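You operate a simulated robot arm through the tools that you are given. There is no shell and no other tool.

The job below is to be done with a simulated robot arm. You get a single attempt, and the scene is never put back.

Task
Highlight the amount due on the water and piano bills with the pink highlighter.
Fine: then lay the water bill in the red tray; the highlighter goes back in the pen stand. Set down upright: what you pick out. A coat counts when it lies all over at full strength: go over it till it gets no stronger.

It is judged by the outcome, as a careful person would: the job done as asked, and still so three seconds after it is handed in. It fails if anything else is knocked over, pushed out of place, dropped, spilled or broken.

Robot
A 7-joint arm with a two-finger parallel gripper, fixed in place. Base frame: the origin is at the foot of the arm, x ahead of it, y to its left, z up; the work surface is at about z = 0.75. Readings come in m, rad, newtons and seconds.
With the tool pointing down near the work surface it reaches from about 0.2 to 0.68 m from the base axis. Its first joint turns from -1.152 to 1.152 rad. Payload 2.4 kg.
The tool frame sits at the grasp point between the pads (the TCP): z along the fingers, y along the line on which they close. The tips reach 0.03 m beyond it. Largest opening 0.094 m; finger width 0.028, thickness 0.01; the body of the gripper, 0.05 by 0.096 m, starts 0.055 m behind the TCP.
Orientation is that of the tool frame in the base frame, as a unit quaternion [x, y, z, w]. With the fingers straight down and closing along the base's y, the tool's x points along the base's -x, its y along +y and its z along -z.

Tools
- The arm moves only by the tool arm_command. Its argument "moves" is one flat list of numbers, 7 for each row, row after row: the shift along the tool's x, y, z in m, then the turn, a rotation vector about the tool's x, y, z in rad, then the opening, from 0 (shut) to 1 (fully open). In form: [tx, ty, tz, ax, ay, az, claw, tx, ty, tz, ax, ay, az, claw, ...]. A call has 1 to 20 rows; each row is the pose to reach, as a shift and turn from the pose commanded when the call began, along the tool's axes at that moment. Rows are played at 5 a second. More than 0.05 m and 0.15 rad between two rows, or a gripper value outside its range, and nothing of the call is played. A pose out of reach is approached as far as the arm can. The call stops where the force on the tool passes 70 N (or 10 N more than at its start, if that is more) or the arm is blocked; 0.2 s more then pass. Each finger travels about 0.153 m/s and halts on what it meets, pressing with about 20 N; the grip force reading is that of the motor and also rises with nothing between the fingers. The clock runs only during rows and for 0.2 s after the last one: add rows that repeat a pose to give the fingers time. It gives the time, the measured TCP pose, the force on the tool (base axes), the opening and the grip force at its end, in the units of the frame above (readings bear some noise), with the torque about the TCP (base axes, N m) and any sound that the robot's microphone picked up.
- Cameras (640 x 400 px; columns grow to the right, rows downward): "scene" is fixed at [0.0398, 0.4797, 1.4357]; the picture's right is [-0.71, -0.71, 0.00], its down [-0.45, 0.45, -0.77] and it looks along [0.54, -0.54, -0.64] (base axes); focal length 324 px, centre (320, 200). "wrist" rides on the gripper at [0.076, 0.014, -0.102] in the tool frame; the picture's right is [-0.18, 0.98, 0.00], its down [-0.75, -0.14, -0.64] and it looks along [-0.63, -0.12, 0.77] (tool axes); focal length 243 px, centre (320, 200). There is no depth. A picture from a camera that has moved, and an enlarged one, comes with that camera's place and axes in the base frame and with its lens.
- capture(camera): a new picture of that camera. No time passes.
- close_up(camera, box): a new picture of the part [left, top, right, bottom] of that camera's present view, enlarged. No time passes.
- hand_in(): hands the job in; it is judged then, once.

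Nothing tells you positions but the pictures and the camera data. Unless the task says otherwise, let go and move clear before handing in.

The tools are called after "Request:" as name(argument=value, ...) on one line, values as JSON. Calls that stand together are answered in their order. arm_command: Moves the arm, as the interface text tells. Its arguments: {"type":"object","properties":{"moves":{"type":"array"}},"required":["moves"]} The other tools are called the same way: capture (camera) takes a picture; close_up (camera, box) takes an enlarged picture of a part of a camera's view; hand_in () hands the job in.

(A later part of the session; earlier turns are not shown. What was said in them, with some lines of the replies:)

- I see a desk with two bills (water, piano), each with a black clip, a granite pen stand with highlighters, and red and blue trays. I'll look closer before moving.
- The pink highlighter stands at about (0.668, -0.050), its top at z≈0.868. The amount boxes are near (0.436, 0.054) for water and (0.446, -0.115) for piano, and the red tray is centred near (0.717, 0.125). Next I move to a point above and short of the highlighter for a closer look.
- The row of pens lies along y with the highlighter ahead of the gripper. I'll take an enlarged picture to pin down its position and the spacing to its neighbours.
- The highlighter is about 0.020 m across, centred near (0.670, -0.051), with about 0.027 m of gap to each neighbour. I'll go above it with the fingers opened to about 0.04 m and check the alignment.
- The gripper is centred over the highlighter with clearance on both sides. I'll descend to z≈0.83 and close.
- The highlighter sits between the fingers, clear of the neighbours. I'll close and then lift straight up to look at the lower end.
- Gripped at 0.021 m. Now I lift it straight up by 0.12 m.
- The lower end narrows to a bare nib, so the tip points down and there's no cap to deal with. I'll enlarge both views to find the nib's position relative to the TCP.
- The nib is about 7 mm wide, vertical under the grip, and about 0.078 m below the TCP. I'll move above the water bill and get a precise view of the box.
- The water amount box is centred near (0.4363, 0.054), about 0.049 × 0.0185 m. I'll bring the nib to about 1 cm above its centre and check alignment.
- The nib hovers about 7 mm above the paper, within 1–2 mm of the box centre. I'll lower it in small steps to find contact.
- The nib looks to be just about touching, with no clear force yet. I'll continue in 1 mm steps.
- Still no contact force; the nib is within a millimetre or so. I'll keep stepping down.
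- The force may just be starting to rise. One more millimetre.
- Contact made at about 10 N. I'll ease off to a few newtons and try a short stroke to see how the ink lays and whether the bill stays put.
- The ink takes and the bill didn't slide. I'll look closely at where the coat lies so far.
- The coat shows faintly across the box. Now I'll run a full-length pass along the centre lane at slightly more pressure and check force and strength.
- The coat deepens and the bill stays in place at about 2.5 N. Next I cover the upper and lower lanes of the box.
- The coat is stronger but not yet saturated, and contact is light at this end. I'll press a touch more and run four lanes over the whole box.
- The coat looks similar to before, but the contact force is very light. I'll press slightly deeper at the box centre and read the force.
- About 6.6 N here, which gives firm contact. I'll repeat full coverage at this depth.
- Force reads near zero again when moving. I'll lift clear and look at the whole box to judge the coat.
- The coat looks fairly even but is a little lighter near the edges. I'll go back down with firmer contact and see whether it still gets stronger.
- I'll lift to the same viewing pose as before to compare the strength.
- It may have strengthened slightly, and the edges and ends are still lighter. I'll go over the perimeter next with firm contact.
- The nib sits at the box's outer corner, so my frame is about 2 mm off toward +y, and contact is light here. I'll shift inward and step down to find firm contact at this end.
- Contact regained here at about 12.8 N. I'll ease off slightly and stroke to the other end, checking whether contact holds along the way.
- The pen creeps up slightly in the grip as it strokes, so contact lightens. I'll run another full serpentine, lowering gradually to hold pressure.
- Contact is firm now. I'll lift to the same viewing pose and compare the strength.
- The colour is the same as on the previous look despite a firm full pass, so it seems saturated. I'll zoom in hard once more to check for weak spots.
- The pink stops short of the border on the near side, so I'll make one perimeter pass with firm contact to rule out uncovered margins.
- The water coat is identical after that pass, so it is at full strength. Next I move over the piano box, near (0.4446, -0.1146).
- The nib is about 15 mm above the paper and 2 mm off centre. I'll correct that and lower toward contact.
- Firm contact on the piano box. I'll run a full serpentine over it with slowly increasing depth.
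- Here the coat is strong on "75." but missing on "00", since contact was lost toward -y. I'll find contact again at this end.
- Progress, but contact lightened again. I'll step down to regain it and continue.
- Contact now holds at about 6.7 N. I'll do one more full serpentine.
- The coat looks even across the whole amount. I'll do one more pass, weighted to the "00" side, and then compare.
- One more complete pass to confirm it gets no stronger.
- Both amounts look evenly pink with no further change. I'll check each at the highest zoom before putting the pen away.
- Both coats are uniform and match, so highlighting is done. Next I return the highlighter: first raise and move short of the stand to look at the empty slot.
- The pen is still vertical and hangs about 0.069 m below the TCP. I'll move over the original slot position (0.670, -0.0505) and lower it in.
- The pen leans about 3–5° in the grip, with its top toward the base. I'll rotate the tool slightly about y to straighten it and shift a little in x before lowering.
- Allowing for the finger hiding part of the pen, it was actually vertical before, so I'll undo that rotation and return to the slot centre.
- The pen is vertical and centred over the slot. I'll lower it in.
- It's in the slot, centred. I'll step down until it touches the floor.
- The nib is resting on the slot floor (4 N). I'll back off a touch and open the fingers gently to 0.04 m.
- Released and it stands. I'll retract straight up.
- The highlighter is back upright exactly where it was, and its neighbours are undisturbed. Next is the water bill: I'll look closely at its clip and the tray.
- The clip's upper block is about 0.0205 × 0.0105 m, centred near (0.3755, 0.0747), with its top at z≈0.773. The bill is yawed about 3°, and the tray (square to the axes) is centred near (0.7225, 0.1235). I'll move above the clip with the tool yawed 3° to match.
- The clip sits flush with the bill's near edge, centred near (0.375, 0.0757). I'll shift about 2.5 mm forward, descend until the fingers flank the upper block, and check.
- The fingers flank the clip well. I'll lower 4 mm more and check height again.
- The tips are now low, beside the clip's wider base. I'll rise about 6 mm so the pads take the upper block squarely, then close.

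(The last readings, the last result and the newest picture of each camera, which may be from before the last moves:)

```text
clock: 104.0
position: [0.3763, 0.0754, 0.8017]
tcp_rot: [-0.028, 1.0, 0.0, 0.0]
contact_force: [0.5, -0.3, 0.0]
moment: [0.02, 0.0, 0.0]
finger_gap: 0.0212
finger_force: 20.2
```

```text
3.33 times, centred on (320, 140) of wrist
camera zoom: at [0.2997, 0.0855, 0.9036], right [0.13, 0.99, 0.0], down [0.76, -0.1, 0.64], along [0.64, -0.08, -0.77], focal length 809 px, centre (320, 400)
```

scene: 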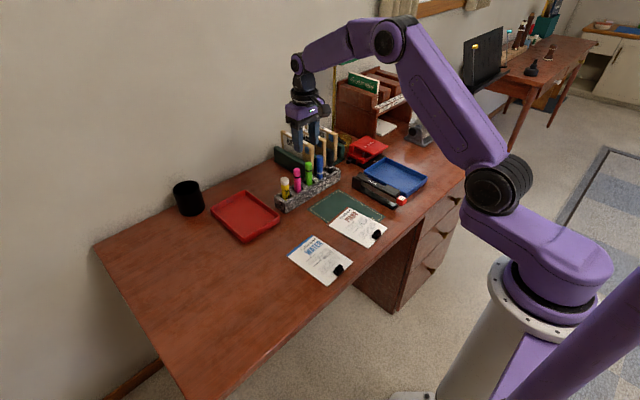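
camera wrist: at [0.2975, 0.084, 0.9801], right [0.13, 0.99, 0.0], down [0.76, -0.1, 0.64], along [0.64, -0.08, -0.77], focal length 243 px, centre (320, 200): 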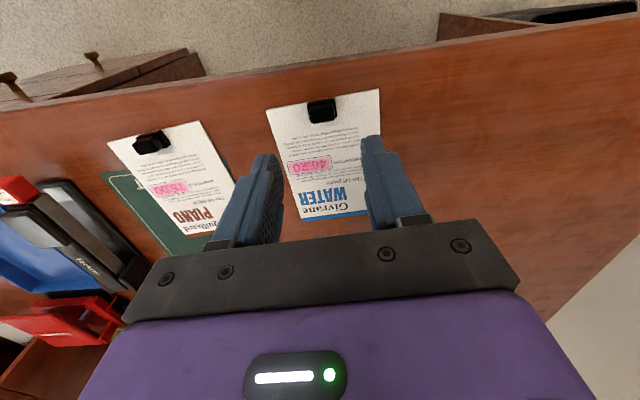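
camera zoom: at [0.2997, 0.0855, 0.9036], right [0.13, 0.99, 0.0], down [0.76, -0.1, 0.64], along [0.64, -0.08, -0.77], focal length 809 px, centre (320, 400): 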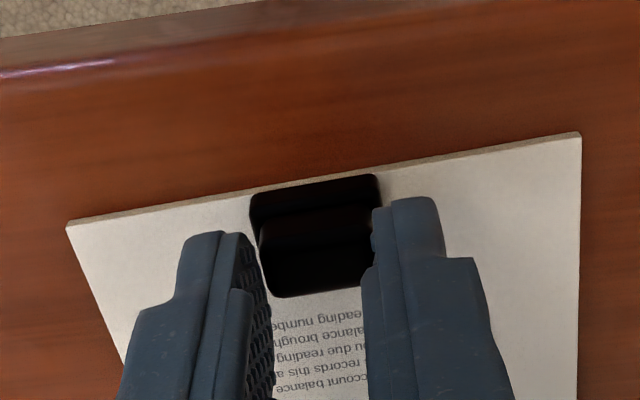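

It's gripping the upper block (gap 0.021 m). I'll lift a few centimetres and check how the bill hangs.

Request:
arm_command(moves=[0, 0, -0.01, 0, 0, 0, 0.1, 0, 0, -0.02, 0, 0, 0, 0.1, 0, 0, -0.035, 0, 0, 0, 0.1, 0, 0, -0.05, 0, 0, 0, 0.1, 0, 0, -0.05, 0, 0, 0, 0.1])

Request:
close_up(camera="scene", box=[270, 200, 370, 290])

Request:
capture(camera="wrist")

```text
clock: 105.2
position: [0.3761, 0.0764, 0.8533]
tcp_rot: [-0.028, 1.0, 0.0, 0.0]
contact_force: [1.1, 0.9, -0.3]
moment: [-0.02, 0.02, 0.0]
finger_gap: 0.0093
finger_force: 0.0
```

```text
4.44 times, centred on (320, 245) of scene
camera zoom: at [0.0398, 0.4797, 1.4357], right [-0.71, -0.71, 0.0], down [-0.45, 0.45, -0.77], along [0.54, -0.54, -0.64], focal length 1438 px, centre (320, 0)
```

zoom: 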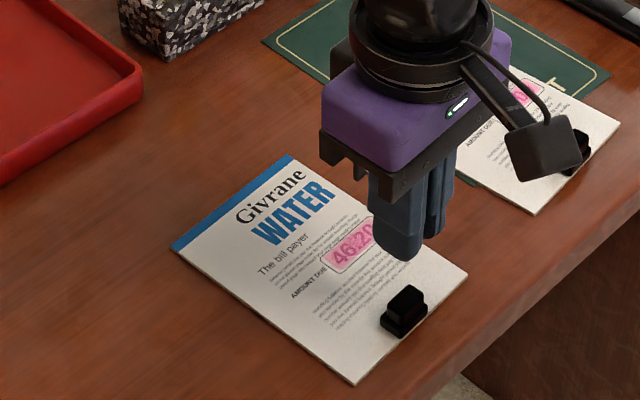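

```text
taken
camera wrist: at [0.3, 0.0847, 0.955], right [0.13, 0.99, 0.0], down [0.76, -0.1, 0.64], along [0.64, -0.08, -0.77], focal length 243 px, centre (320, 200)
```

wrist: 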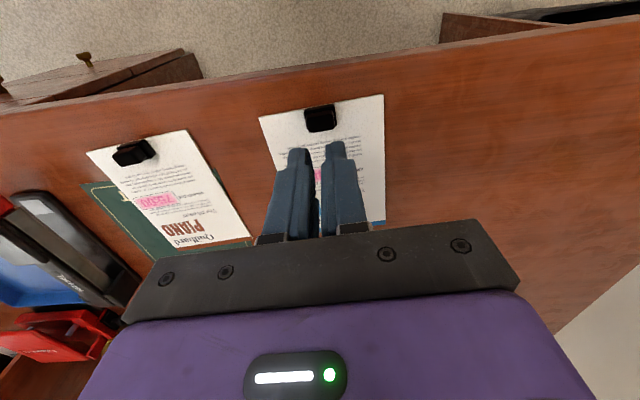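

The grip was too high and slid off; the bill hasn't moved. I'll reopen, go lower so the pads take the clip's base firmly, and try again.

Request:
arm_command(moves=[0, 0, 0, 0, 0, 0, 0.53, 0, 0, 0, 0, 0, 0, 0.53, 0, 0, 0.025, 0, 0, 0, 0.53, 0, 0, 0.045, 0, 0, 0, 0.53, 0, 0, 0.056, 0, 0, 0, 0.53, 0, 0, 0.058, 0, 0, 0, 0.53, 0, 0, 0.058, 0, 0, 0, 0.53])

Request:
close_up(camera="scene", box=[322, 250, 352, 280])

Request:
close_up(camera="wrist", box=[240, 80, 400, 200])

```text
clock: 106.8
position: [0.3753, 0.0744, 0.7934]
tcp_rot: [-0.027, 1.0, 0.0, 0.0]
contact_force: [0.2, -0.6, -0.2]
moment: [0.0, 0.04, 0.01]
finger_gap: 0.0498
finger_force: 0.1
```

```text
13.33 times, centred on (337, 265) of scene
camera zoom: at [0.0398, 0.4797, 1.4357], right [-0.71, -0.71, 0.0], down [-0.45, 0.45, -0.77], along [0.54, -0.54, -0.64], focal length 4314 px, centre (93, -667)
```

zoom: 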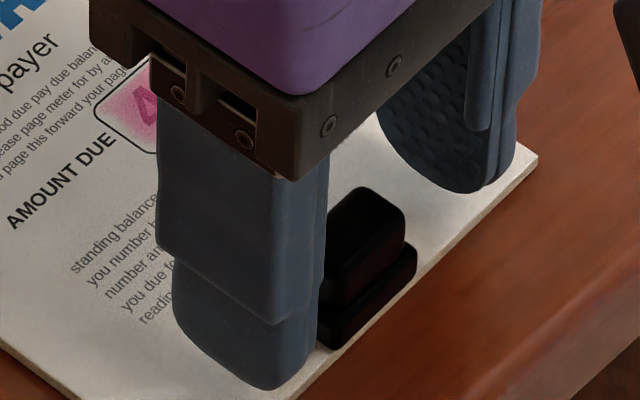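

```text
3.33 times, centred on (320, 140) of wrist
camera zoom: at [0.3001, 0.085, 0.895], right [0.13, 0.99, 0.0], down [0.76, -0.1, 0.64], along [0.64, -0.08, -0.77], focal length 809 px, centre (320, 400)
```

zoom: 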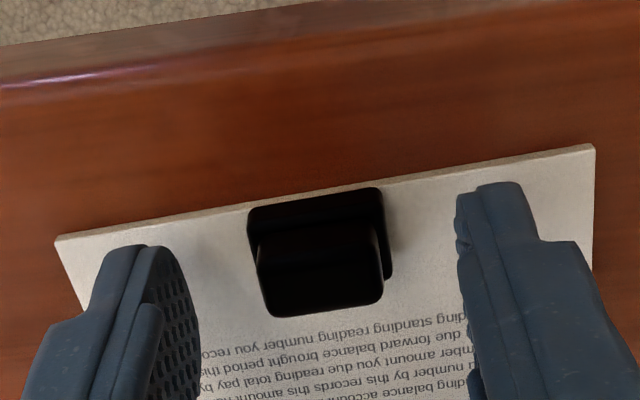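

Request:
arm_command(moves=[0, 0, 0.0015, 0, 0, 0, 0.53, 0, 0, 0.003, 0, 0, 0, 0.53, 0, 0, 0.003, 0, 0, 0, 0.53])

Request:
close_up(camera="scene", box=[322, 250, 352, 280])

```text
clock: 107.6
position: [0.3762, 0.0762, 0.7903]
tcp_rot: [-0.027, 1.0, 0.0, 0.0]
contact_force: [0.0, -0.4, -0.1]
moment: [0.0, 0.02, 0.01]
finger_gap: 0.0497
finger_force: 0.0
```

```text
13.33 times, centred on (337, 265) of scene
camera zoom: at [0.0398, 0.4797, 1.4357], right [-0.71, -0.71, 0.0], down [-0.45, 0.45, -0.77], along [0.54, -0.54, -0.64], focal length 4314 px, centre (93, -667)
```

zoom: 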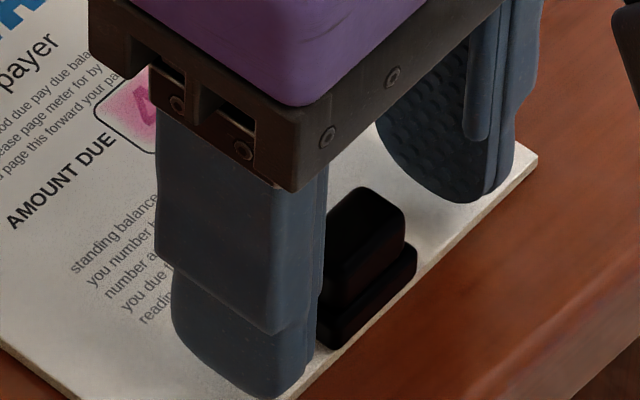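

The tips are still about 7 mm above the paper by the readings, so the first grip caught only the block's top edge. At TCP z≈0.794 the pads cover the whole upper block, so I'll close there.

Request:
arm_command(moves=[0, 0, -0.0035, 0, 0, 0, 0.53, 0, 0, -0.0035, 0, 0, 0, 0.4, 0, 0, -0.0035, 0, 0, 0, 0.3, 0, 0, -0.0035, 0, 0, 0, 0.2, 0, 0, -0.0035, 0, 0, 0, 0.05, 0, 0, -0.0035, 0, 0, 0, 0.05, 0, 0, -0.0035, 0, 0, 0, 0.05])

Request:
close_up(camera="scene", box=[322, 250, 352, 280])

Request:
close_up(camera="wrist", box=[240, 80, 400, 200])

```text
clock: 109.2
position: [0.3756, 0.0749, 0.7947]
tcp_rot: [-0.027, 1.0, 0.0, 0.0]
contact_force: [-0.2, -0.1, 1.0]
moment: [-0.02, 0.01, 0.0]
finger_gap: 0.0212
finger_force: 19.9
```

```text
13.33 times, centred on (337, 265) of scene
camera zoom: at [0.0398, 0.4797, 1.4357], right [-0.71, -0.71, 0.0], down [-0.45, 0.45, -0.77], along [0.54, -0.54, -0.64], focal length 4314 px, centre (93, -667)
```

zoom: 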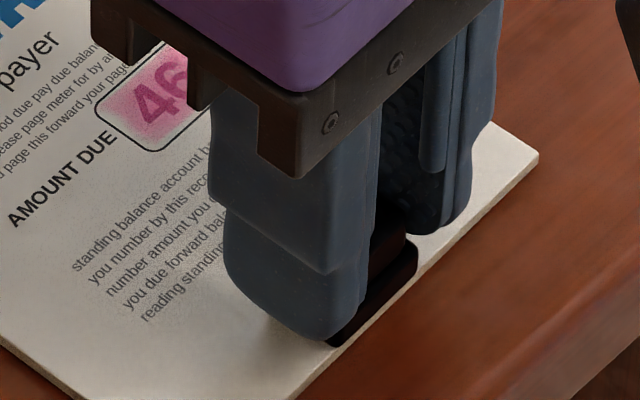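

```text
3.33 times, centred on (320, 140) of wrist
camera zoom: at [0.2999, 0.0849, 0.8959], right [0.13, 0.99, 0.0], down [0.76, -0.1, 0.64], along [0.64, -0.08, -0.77], focal length 809 px, centre (320, 400)
```

zoom: 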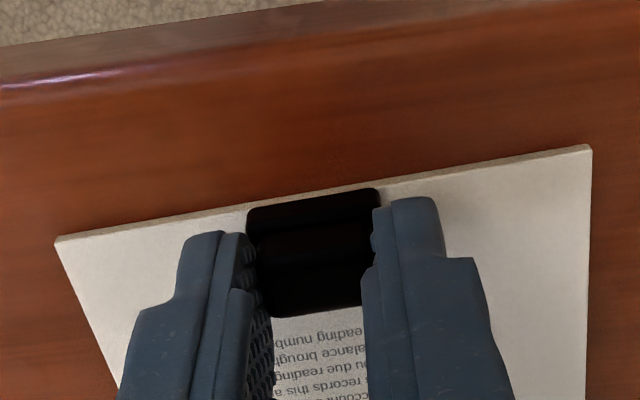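

Request:
arm_command(moves=[0, 0, -0.002, 0, 0, 0, 0.05, 0, 0, -0.005, 0, 0, 0, 0.05, 0, 0, -0.01, 0, 0, 0, 0.05, 0, 0, -0.015, 0, 0, 0, 0.05, 0, 0, -0.02, 0, 0, 0, 0.05])

Request:
close_up(camera="scene", box=[270, 200, 370, 290])

Request:
capture(camera="wrist")

```text
clock: 110.4
position: [0.3757, 0.0763, 0.814]
tcp_rot: [-0.028, 1.0, 0.001, 0.0]
contact_force: [0.4, 0.1, -0.6]
moment: [-0.01, 0.0, -0.01]
finger_gap: 0.0209
finger_force: 20.1
```

```text
4.44 times, centred on (320, 245) of scene
camera zoom: at [0.0398, 0.4797, 1.4357], right [-0.71, -0.71, 0.0], down [-0.45, 0.45, -0.77], along [0.54, -0.54, -0.64], focal length 1438 px, centre (320, 0)
```

zoom: 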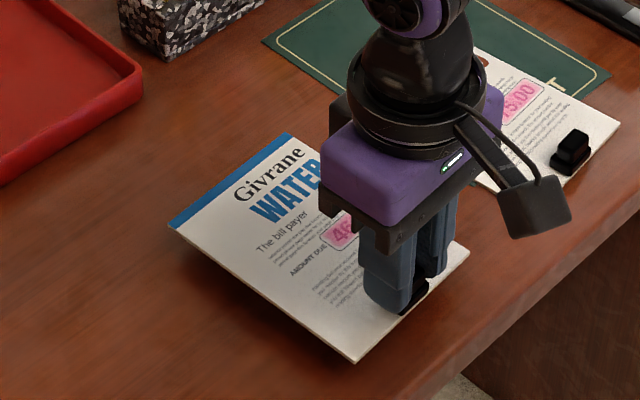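

```text
taken
camera wrist: at [0.3001, 0.0853, 0.9162], right [0.13, 0.99, 0.0], down [0.76, -0.1, 0.64], along [0.64, -0.08, -0.77], focal length 243 px, centre (320, 200)
```

wrist: 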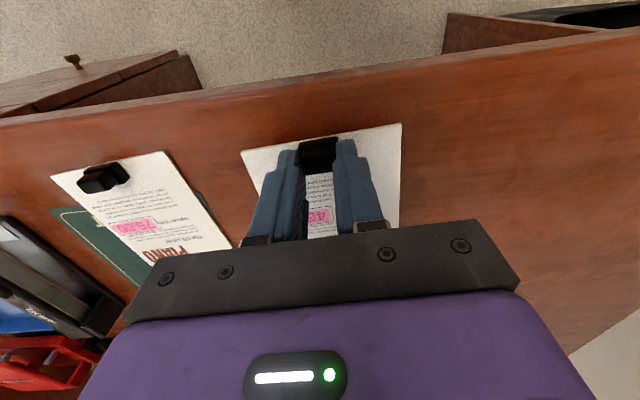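

The bill is held level by its clip. I'll raise it and carry it over the tray, turning out the 3° yaw on the way.

Request:
arm_command(moves=[0, 0, -0.03, 0, 0, 0, 0.05, 0, 0, -0.06, 0, 0, 0, 0.05, 0, 0, -0.086, 0, 0, 0, 0.05, -0.035, 0.004, -0.086, 0, 0, 0.006, 0.05, -0.07, 0.008, -0.086, 0, 0, 0.013, 0.05, -0.106, 0.012, -0.086, 0, 0, 0.02, 0.05, -0.142, 0.016, -0.086, 0, 0, 0.027, 0.05, -0.178, 0.02, -0.086, 0, 0, 0.034, 0.05, -0.214, 0.025, -0.086, 0, 0, 0.041, 0.05, -0.25, 0.029, -0.086, 0, 0, 0.048, 0.05, -0.27, 0.031, -0.086, 0, 0, 0.054, 0.05, -0.2845, 0.0327, -0.086, 0, 0, 0.054, 0.05, -0.2845, 0.0327, -0.086, 0, 0, 0.054, 0.05])

Request:
capture(camera="scene")

Request:
capture(camera="wrist")

Request:
close_up(camera="scene", box=[170, 120, 310, 260])

```text
clock: 113.2
position: [0.6579, 0.1228, 0.9014]
tcp_rot: [0.0, 1.0, 0.0, 0.0]
contact_force: [0.2, -0.4, -0.7]
moment: [-0.02, 0.04, -0.01]
finger_gap: 0.0212
finger_force: 20.2
```

```text
taken
```

scene: 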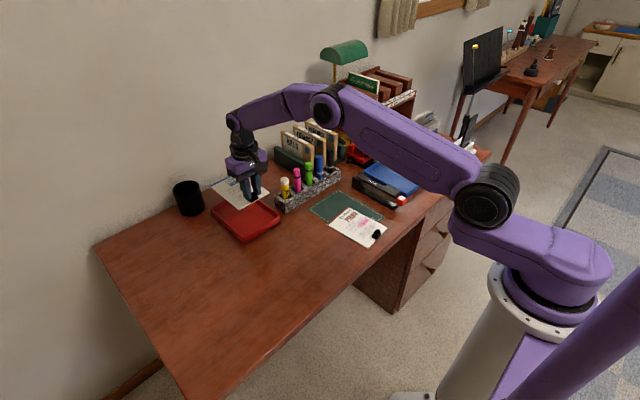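

```text
taken
camera wrist: at [0.5831, 0.1374, 1.002], right [0.18, 0.98, 0.0], down [0.75, -0.14, 0.64], along [0.63, -0.12, -0.77], focal length 243 px, centre (320, 200)
```

wrist: 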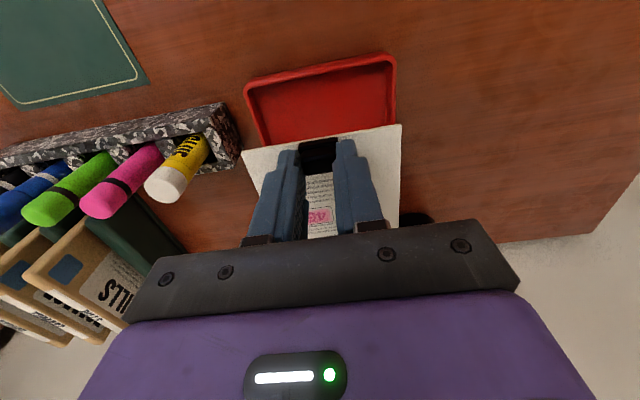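

```text
2.86 times, centred on (240, 190) of scene
camera zoom: at [0.0398, 0.4797, 1.4357], right [-0.71, -0.71, 0.0], down [-0.45, 0.45, -0.77], along [0.54, -0.54, -0.64], focal length 924 px, centre (549, 229)
```

zoom: 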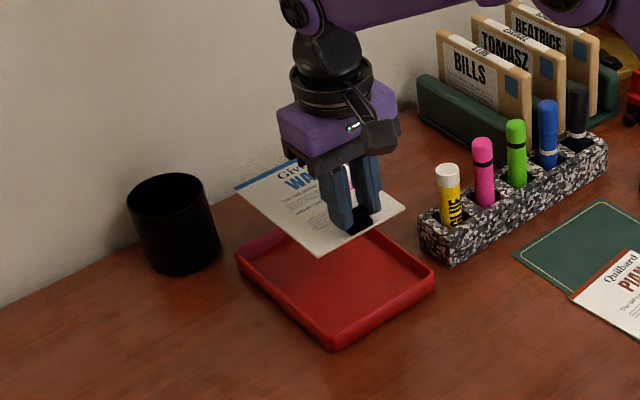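

The bill is square to the tray, with its centre about (0.7265, 0.1225). I'll shift slightly (-3 mm x, +1.5 mm y) and lower it toward the tray floor.

Request:
arm_command(moves=[0.003, 0.0015, 0.02, 0, 0, 0, 0.05, 0.003, 0.0015, 0.045, 0, 0, 0, 0.05, 0.003, 0.0015, 0.07, 0, 0, 0, 0.05, 0.003, 0.0015, 0.07, 0, 0, 0, 0.05])

Request:
close_up(camera="scene", box=[190, 150, 310, 260])

Request:
capture(camera="wrist")

```text
clock: 114.2
position: [0.6541, 0.1261, 0.8293]
tcp_rot: [0.0, 1.0, 0.001, 0.0]
contact_force: [-0.1, 0.1, -0.1]
moment: [0.01, 0.05, 0.01]
finger_gap: 0.0213
finger_force: 19.7
```

```text
3.64 times, centred on (250, 205) of scene
camera zoom: at [0.0398, 0.4797, 1.4357], right [-0.71, -0.71, 0.0], down [-0.45, 0.45, -0.77], along [0.54, -0.54, -0.64], focal length 1176 px, centre (574, 182)
```

zoom: 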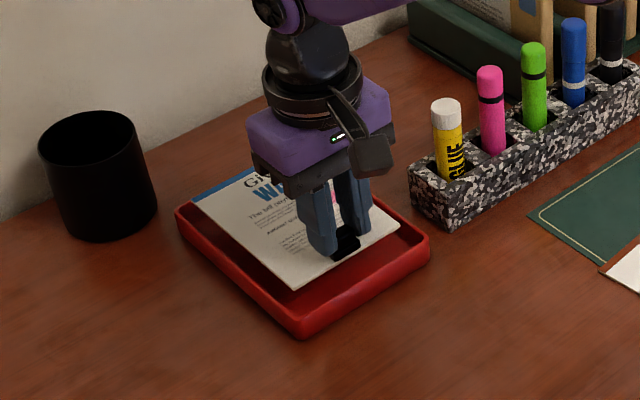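

```text
taken
camera wrist: at [0.5803, 0.1401, 0.9316], right [0.18, 0.98, 0.0], down [0.75, -0.14, 0.64], along [0.63, -0.12, -0.77], focal length 243 px, centre (320, 200)
```

wrist: 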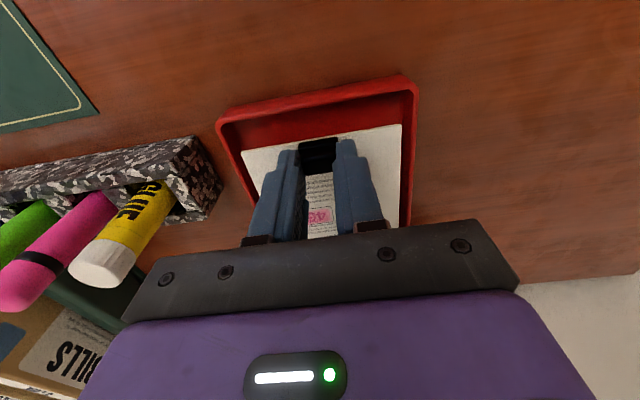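

The bill sits inside the rim outline on all sides. I'll nudge -2 mm in y and lower to near the floor.

Request:
arm_command(moves=[0, -0.002, 0.01, 0, 0, 0, 0.05, 0, -0.002, 0.02, 0, 0, 0, 0.05, 0, -0.002, 0.025, 0, 0, 0, 0.05, 0, -0.002, 0.025, 0, 0, 0, 0.05])

Request:
close_up(camera="scene", box=[190, 150, 310, 260])

Request:
close_up(camera="wrist", box=[200, 60, 440, 220])

```text
clock: 115.2
position: [0.6557, 0.1237, 0.8057]
tcp_rot: [0.0, 1.0, 0.0, 0.0]
contact_force: [-0.1, 0.1, -0.6]
moment: [0.02, 0.04, -0.03]
finger_gap: 0.0214
finger_force: 19.8
```

```text
3.64 times, centred on (250, 205) of scene
camera zoom: at [0.0398, 0.4797, 1.4357], right [-0.71, -0.71, 0.0], down [-0.45, 0.45, -0.77], along [0.54, -0.54, -0.64], focal length 1176 px, centre (574, 182)
```

zoom: 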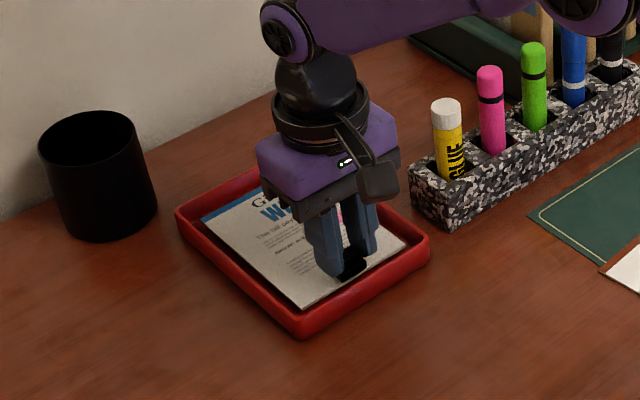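

```text
2.50 times, centred on (320, 140) of wrist
camera zoom: at [0.5802, 0.1374, 0.9072], right [0.18, 0.98, 0.0], down [0.75, -0.14, 0.64], along [0.63, -0.12, -0.77], focal length 606 px, centre (320, 350)
```

zoom: 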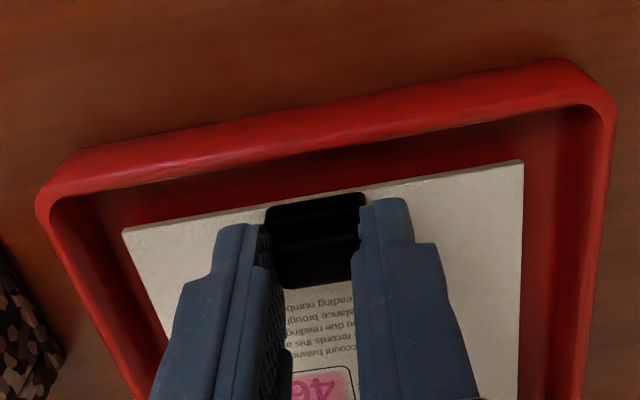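

Well centred in the tray. I'll lower in small steps until the bill touches the floor.

Request:
arm_command(moves=[0, 0, 0.0015, 0, 0, 0, 0.05, 0, 0, 0.003, 0, 0, 0, 0.05, 0, 0, 0.0045, 0, 0, 0, 0.05, 0, 0, 0.0045, 0, 0, 0, 0.05])

```text
clock: 116.2
position: [0.6534, 0.1244, 0.7999]
tcp_rot: [0.0, 1.0, 0.0, -0.001]
contact_force: [0.0, -0.2, 0.5]
moment: [-0.02, 0.04, -0.01]
finger_gap: 0.0211
finger_force: 20.0
```

Request:
arm_command(moves=[0, 0, 0.001, 0, 0, 0, 0.05, 0, 0, 0.002, 0, 0, 0, 0.05, 0, 0, 0.002, 0, 0, 0, 0.05])

Request:
close_up(camera="scene", box=[190, 170, 290, 250])

```text
clock: 117.0
position: [0.6539, 0.1234, 0.7991]
tcp_rot: [-0.001, 1.0, 0.0, 0.0]
contact_force: [-0.2, 0.3, 1.8]
moment: [0.02, -0.07, -0.02]
finger_gap: 0.0213
finger_force: 19.5
```

```text
5.00 times, centred on (240, 210) of scene
camera zoom: at [0.0397, 0.4797, 1.4357], right [-0.71, -0.71, 0.0], down [-0.45, 0.45, -0.77], along [0.54, -0.54, -0.64], focal length 1618 px, centre (720, 150)
```

zoom: 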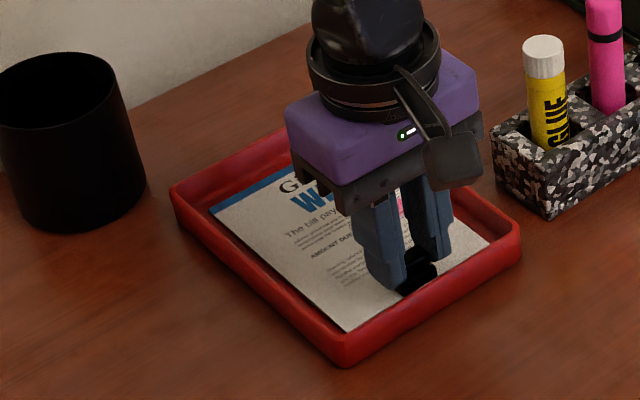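

Request:
arm_command(moves=[0, 0, 0.0007, 0, 0, 0, 0.05, 0, 0, 0.0007, 0, 0, 0, 0.05])

```text
clock: 117.6
position: [0.6546, 0.1234, 0.8001]
tcp_rot: [0.0, 1.0, 0.0, 0.001]
contact_force: [0.9, 1.5, 3.2]
moment: [0.0, -0.21, 0.0]
finger_gap: 0.0209
finger_force: 19.8
```

The bill rests on the tray floor. I'll open gently.

Request:
arm_command(moves=[0, 0, 0.0003, 0, 0, 0, 0.2, 0, 0, 0.0003, 0, 0, 0, 0.26, 0, 0, 0.0003, 0, 0, 0, 0.34, 0, 0, 0.0003, 0, 0, 0, 0.45, 0, 0, 0.0003, 0, 0, 0, 0.45])

Request:
close_up(camera="wrist", box=[200, 60, 440, 220])

Request:
close_up(camera="scene", box=[190, 170, 290, 250])

```text
clock: 118.8
position: [0.6535, 0.1239, 0.7981]
tcp_rot: [0.0, 1.0, 0.0, 0.0]
contact_force: [-0.2, 0.0, 0.4]
moment: [-0.02, 0.03, -0.01]
finger_gap: 0.0422
finger_force: 0.0
```

```text
2.50 times, centred on (320, 140) of wrist
camera zoom: at [0.5796, 0.1371, 0.9], right [0.18, 0.98, 0.0], down [0.75, -0.14, 0.64], along [0.63, -0.12, -0.77], focal length 606 px, centre (320, 350)
```

zoom: 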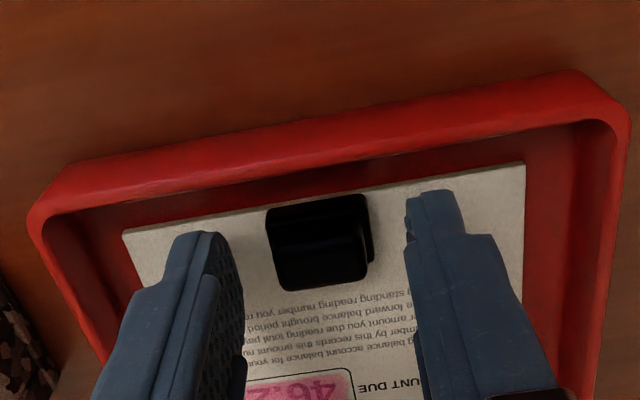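

```text
5.00 times, centred on (240, 210) of scene
camera zoom: at [0.0398, 0.4797, 1.4357], right [-0.71, -0.71, 0.0], down [-0.45, 0.45, -0.77], along [0.54, -0.54, -0.64], focal length 1618 px, centre (720, 150)
```

zoom: 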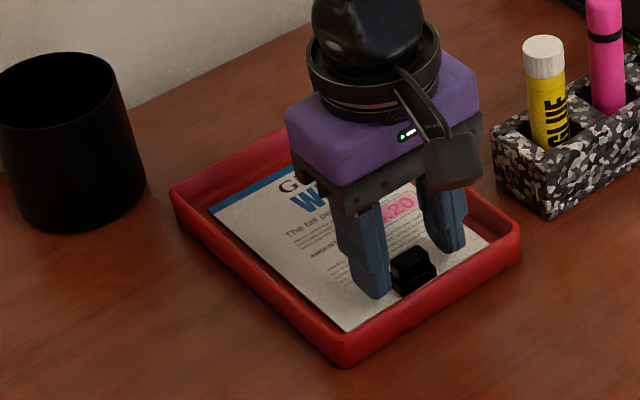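

The clip is free and the bill lies flat inside the tray. I'll retract straight up and back, clear of everything.

Request:
arm_command(moves=[0, 0, -0.02, 0, 0, 0, 0.45, 0, 0, -0.05, 0, 0, 0, 0.45, 0, 0, -0.09, 0, 0, 0, 0.45, 0, 0, -0.13, 0, 0, 0, 0.45, 0.03, 0, -0.16, 0, 0, 0, 0.45, 0.07, 0, -0.18, 0, 0, 0, 0.45, 0.11, 0, -0.2, 0, 0, 0, 0.45, 0.15, 0, -0.22, 0, 0, 0, 0.45, 0.19, 0, -0.24, 0, 0, 0, 0.45, 0.22, 0, -0.26, 0, 0, 0, 0.45, 0.22, 0, -0.26, 0, 0, 0, 0.45])

Request:
capture(camera="scene")

Request:
close_up(camera="scene", box=[190, 170, 290, 250])

Request:
close_up(camera="scene", box=[260, 130, 400, 250])

Request:
capture(camera="wrist")

```text
clock: 121.2
position: [0.4349, 0.1252, 1.0581]
tcp_rot: [-0.001, 1.0, 0.001, 0.0]
contact_force: [0.0, 0.2, -0.2]
moment: [0.04, -0.01, -0.01]
finger_gap: 0.0426
finger_force: 0.0
```

```text
taken
```

scene: 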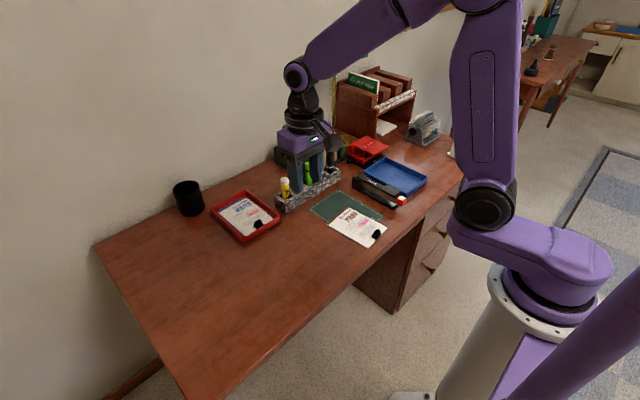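

```text
5.00 times, centred on (240, 210) of scene
camera zoom: at [0.0397, 0.4797, 1.4357], right [-0.71, -0.71, 0.0], down [-0.45, 0.45, -0.77], along [0.54, -0.54, -0.64], focal length 1618 px, centre (720, 150)
```

zoom: 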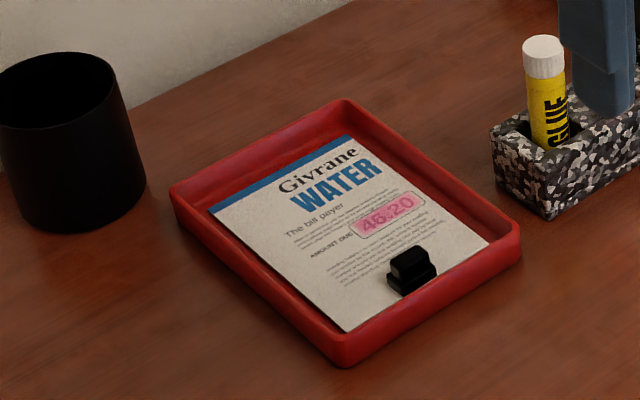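

```text
3.33 times, centred on (330, 190) of scene
camera zoom: at [0.0397, 0.4797, 1.4357], right [-0.71, -0.71, 0.0], down [-0.45, 0.45, -0.77], along [0.54, -0.54, -0.64], focal length 1078 px, centre (287, 233)
```

zoom: 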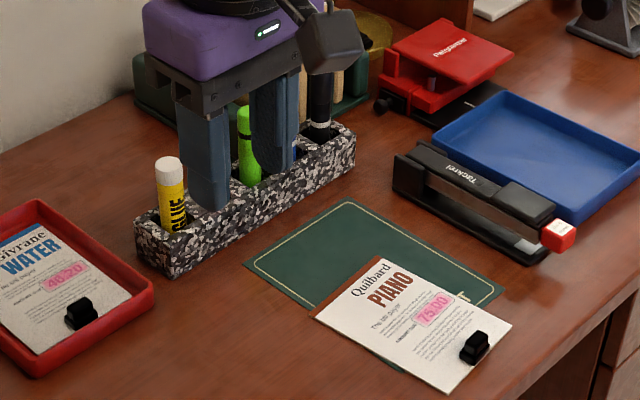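

```text
taken
camera wrist: at [0.3595, 0.1383, 1.1605], right [0.18, 0.98, 0.0], down [0.75, -0.14, 0.64], along [0.63, -0.12, -0.77], focal length 243 px, centre (320, 200)
```

wrist: 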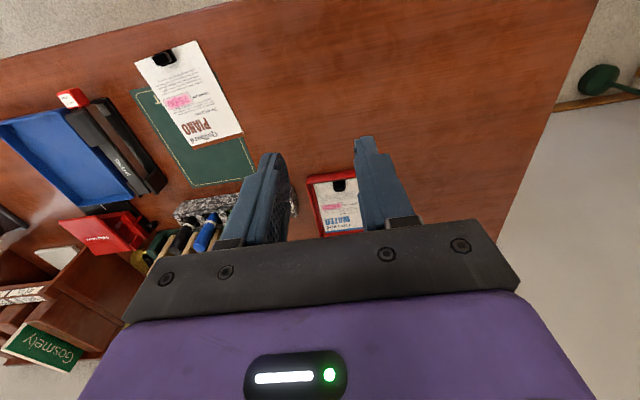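

The water bill lies face up inside the red tray. The arm hides the pens, so I'll move it aside for a final check.

Request:
arm_command(moves=[0.01, 0.02, -0.04, 0, 0, 0, 0.45, 0.02, 0.04, -0.08, 0, 0, 0, 0.45, 0.03, 0.06, -0.12, 0, 0, 0, 0.45, 0.03, 0.06, -0.12, 0, 0, 0, 0.45])

Request:
close_up(camera="scene", box=[250, 130, 400, 250])

Request:
close_up(camera="scene", box=[280, 190, 400, 290])

```text
clock: 122.2
position: [0.4042, 0.1845, 1.1789]
tcp_rot: [0.0, 1.0, 0.0, 0.0]
contact_force: [0.1, -0.1, -0.1]
moment: [0.03, -0.02, 0.0]
finger_gap: 0.0423
finger_force: 0.1
```

```text
3.33 times, centred on (325, 190) of scene
camera zoom: at [0.0398, 0.4797, 1.4357], right [-0.71, -0.71, 0.0], down [-0.45, 0.45, -0.77], along [0.54, -0.54, -0.64], focal length 1078 px, centre (303, 233)
```

zoom: 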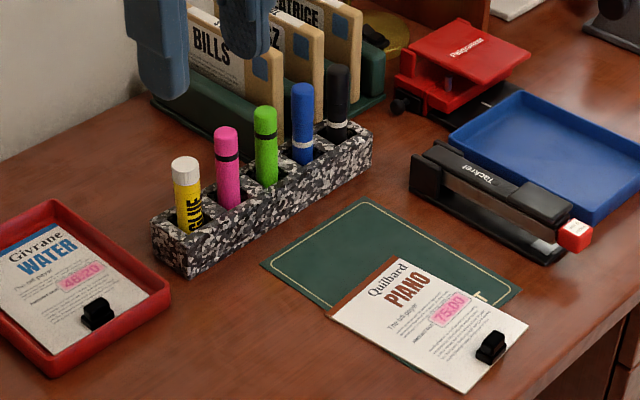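

```text
4.00 times, centred on (340, 240) of scene
camera zoom: at [0.0398, 0.4797, 1.4357], right [-0.71, -0.71, 0.0], down [-0.45, 0.45, -0.77], along [0.54, -0.54, -0.64], focal length 1294 px, centre (240, 40)
```

zoom: 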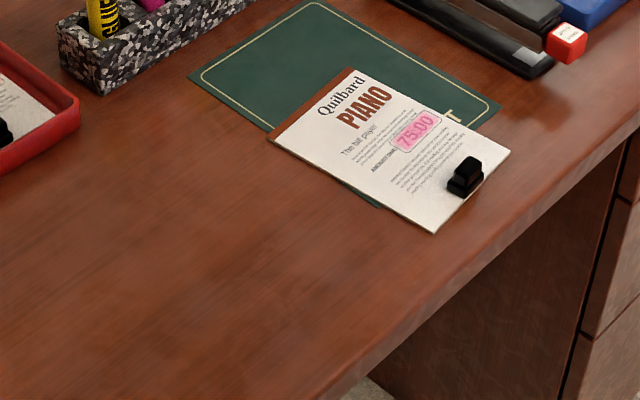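

Everything is in place: both amounts are evenly pink and the highlighter is upright in its slot. The water bill lies in the red tray, the piano bill hasn't moved, and the arm is clear. Handing in.

Request:
hand_in()

```text
The job is handed in.
```

The job is handed in. Both amounts are highlighted in pink: 46.20 on the water bill and 75.00 on the piano bill. I kept going over each box until another pass made no visible difference. I judged full strength by eye from the camera pictures.

- **Water bill:** it lies flat and face up in the red tray, inside the rim on all sides.
- **Highlighter:** it stands upright in the same slot of the pen stand it came from.
- **Piano bill:** it is where it was at the start.
- **Everything else:** the last picture showed nothing knocked over or moved, and the arm was clear.

My first grip on the water bill's clip was too high and slid off. The bill stayed where it was, and the second grip held.
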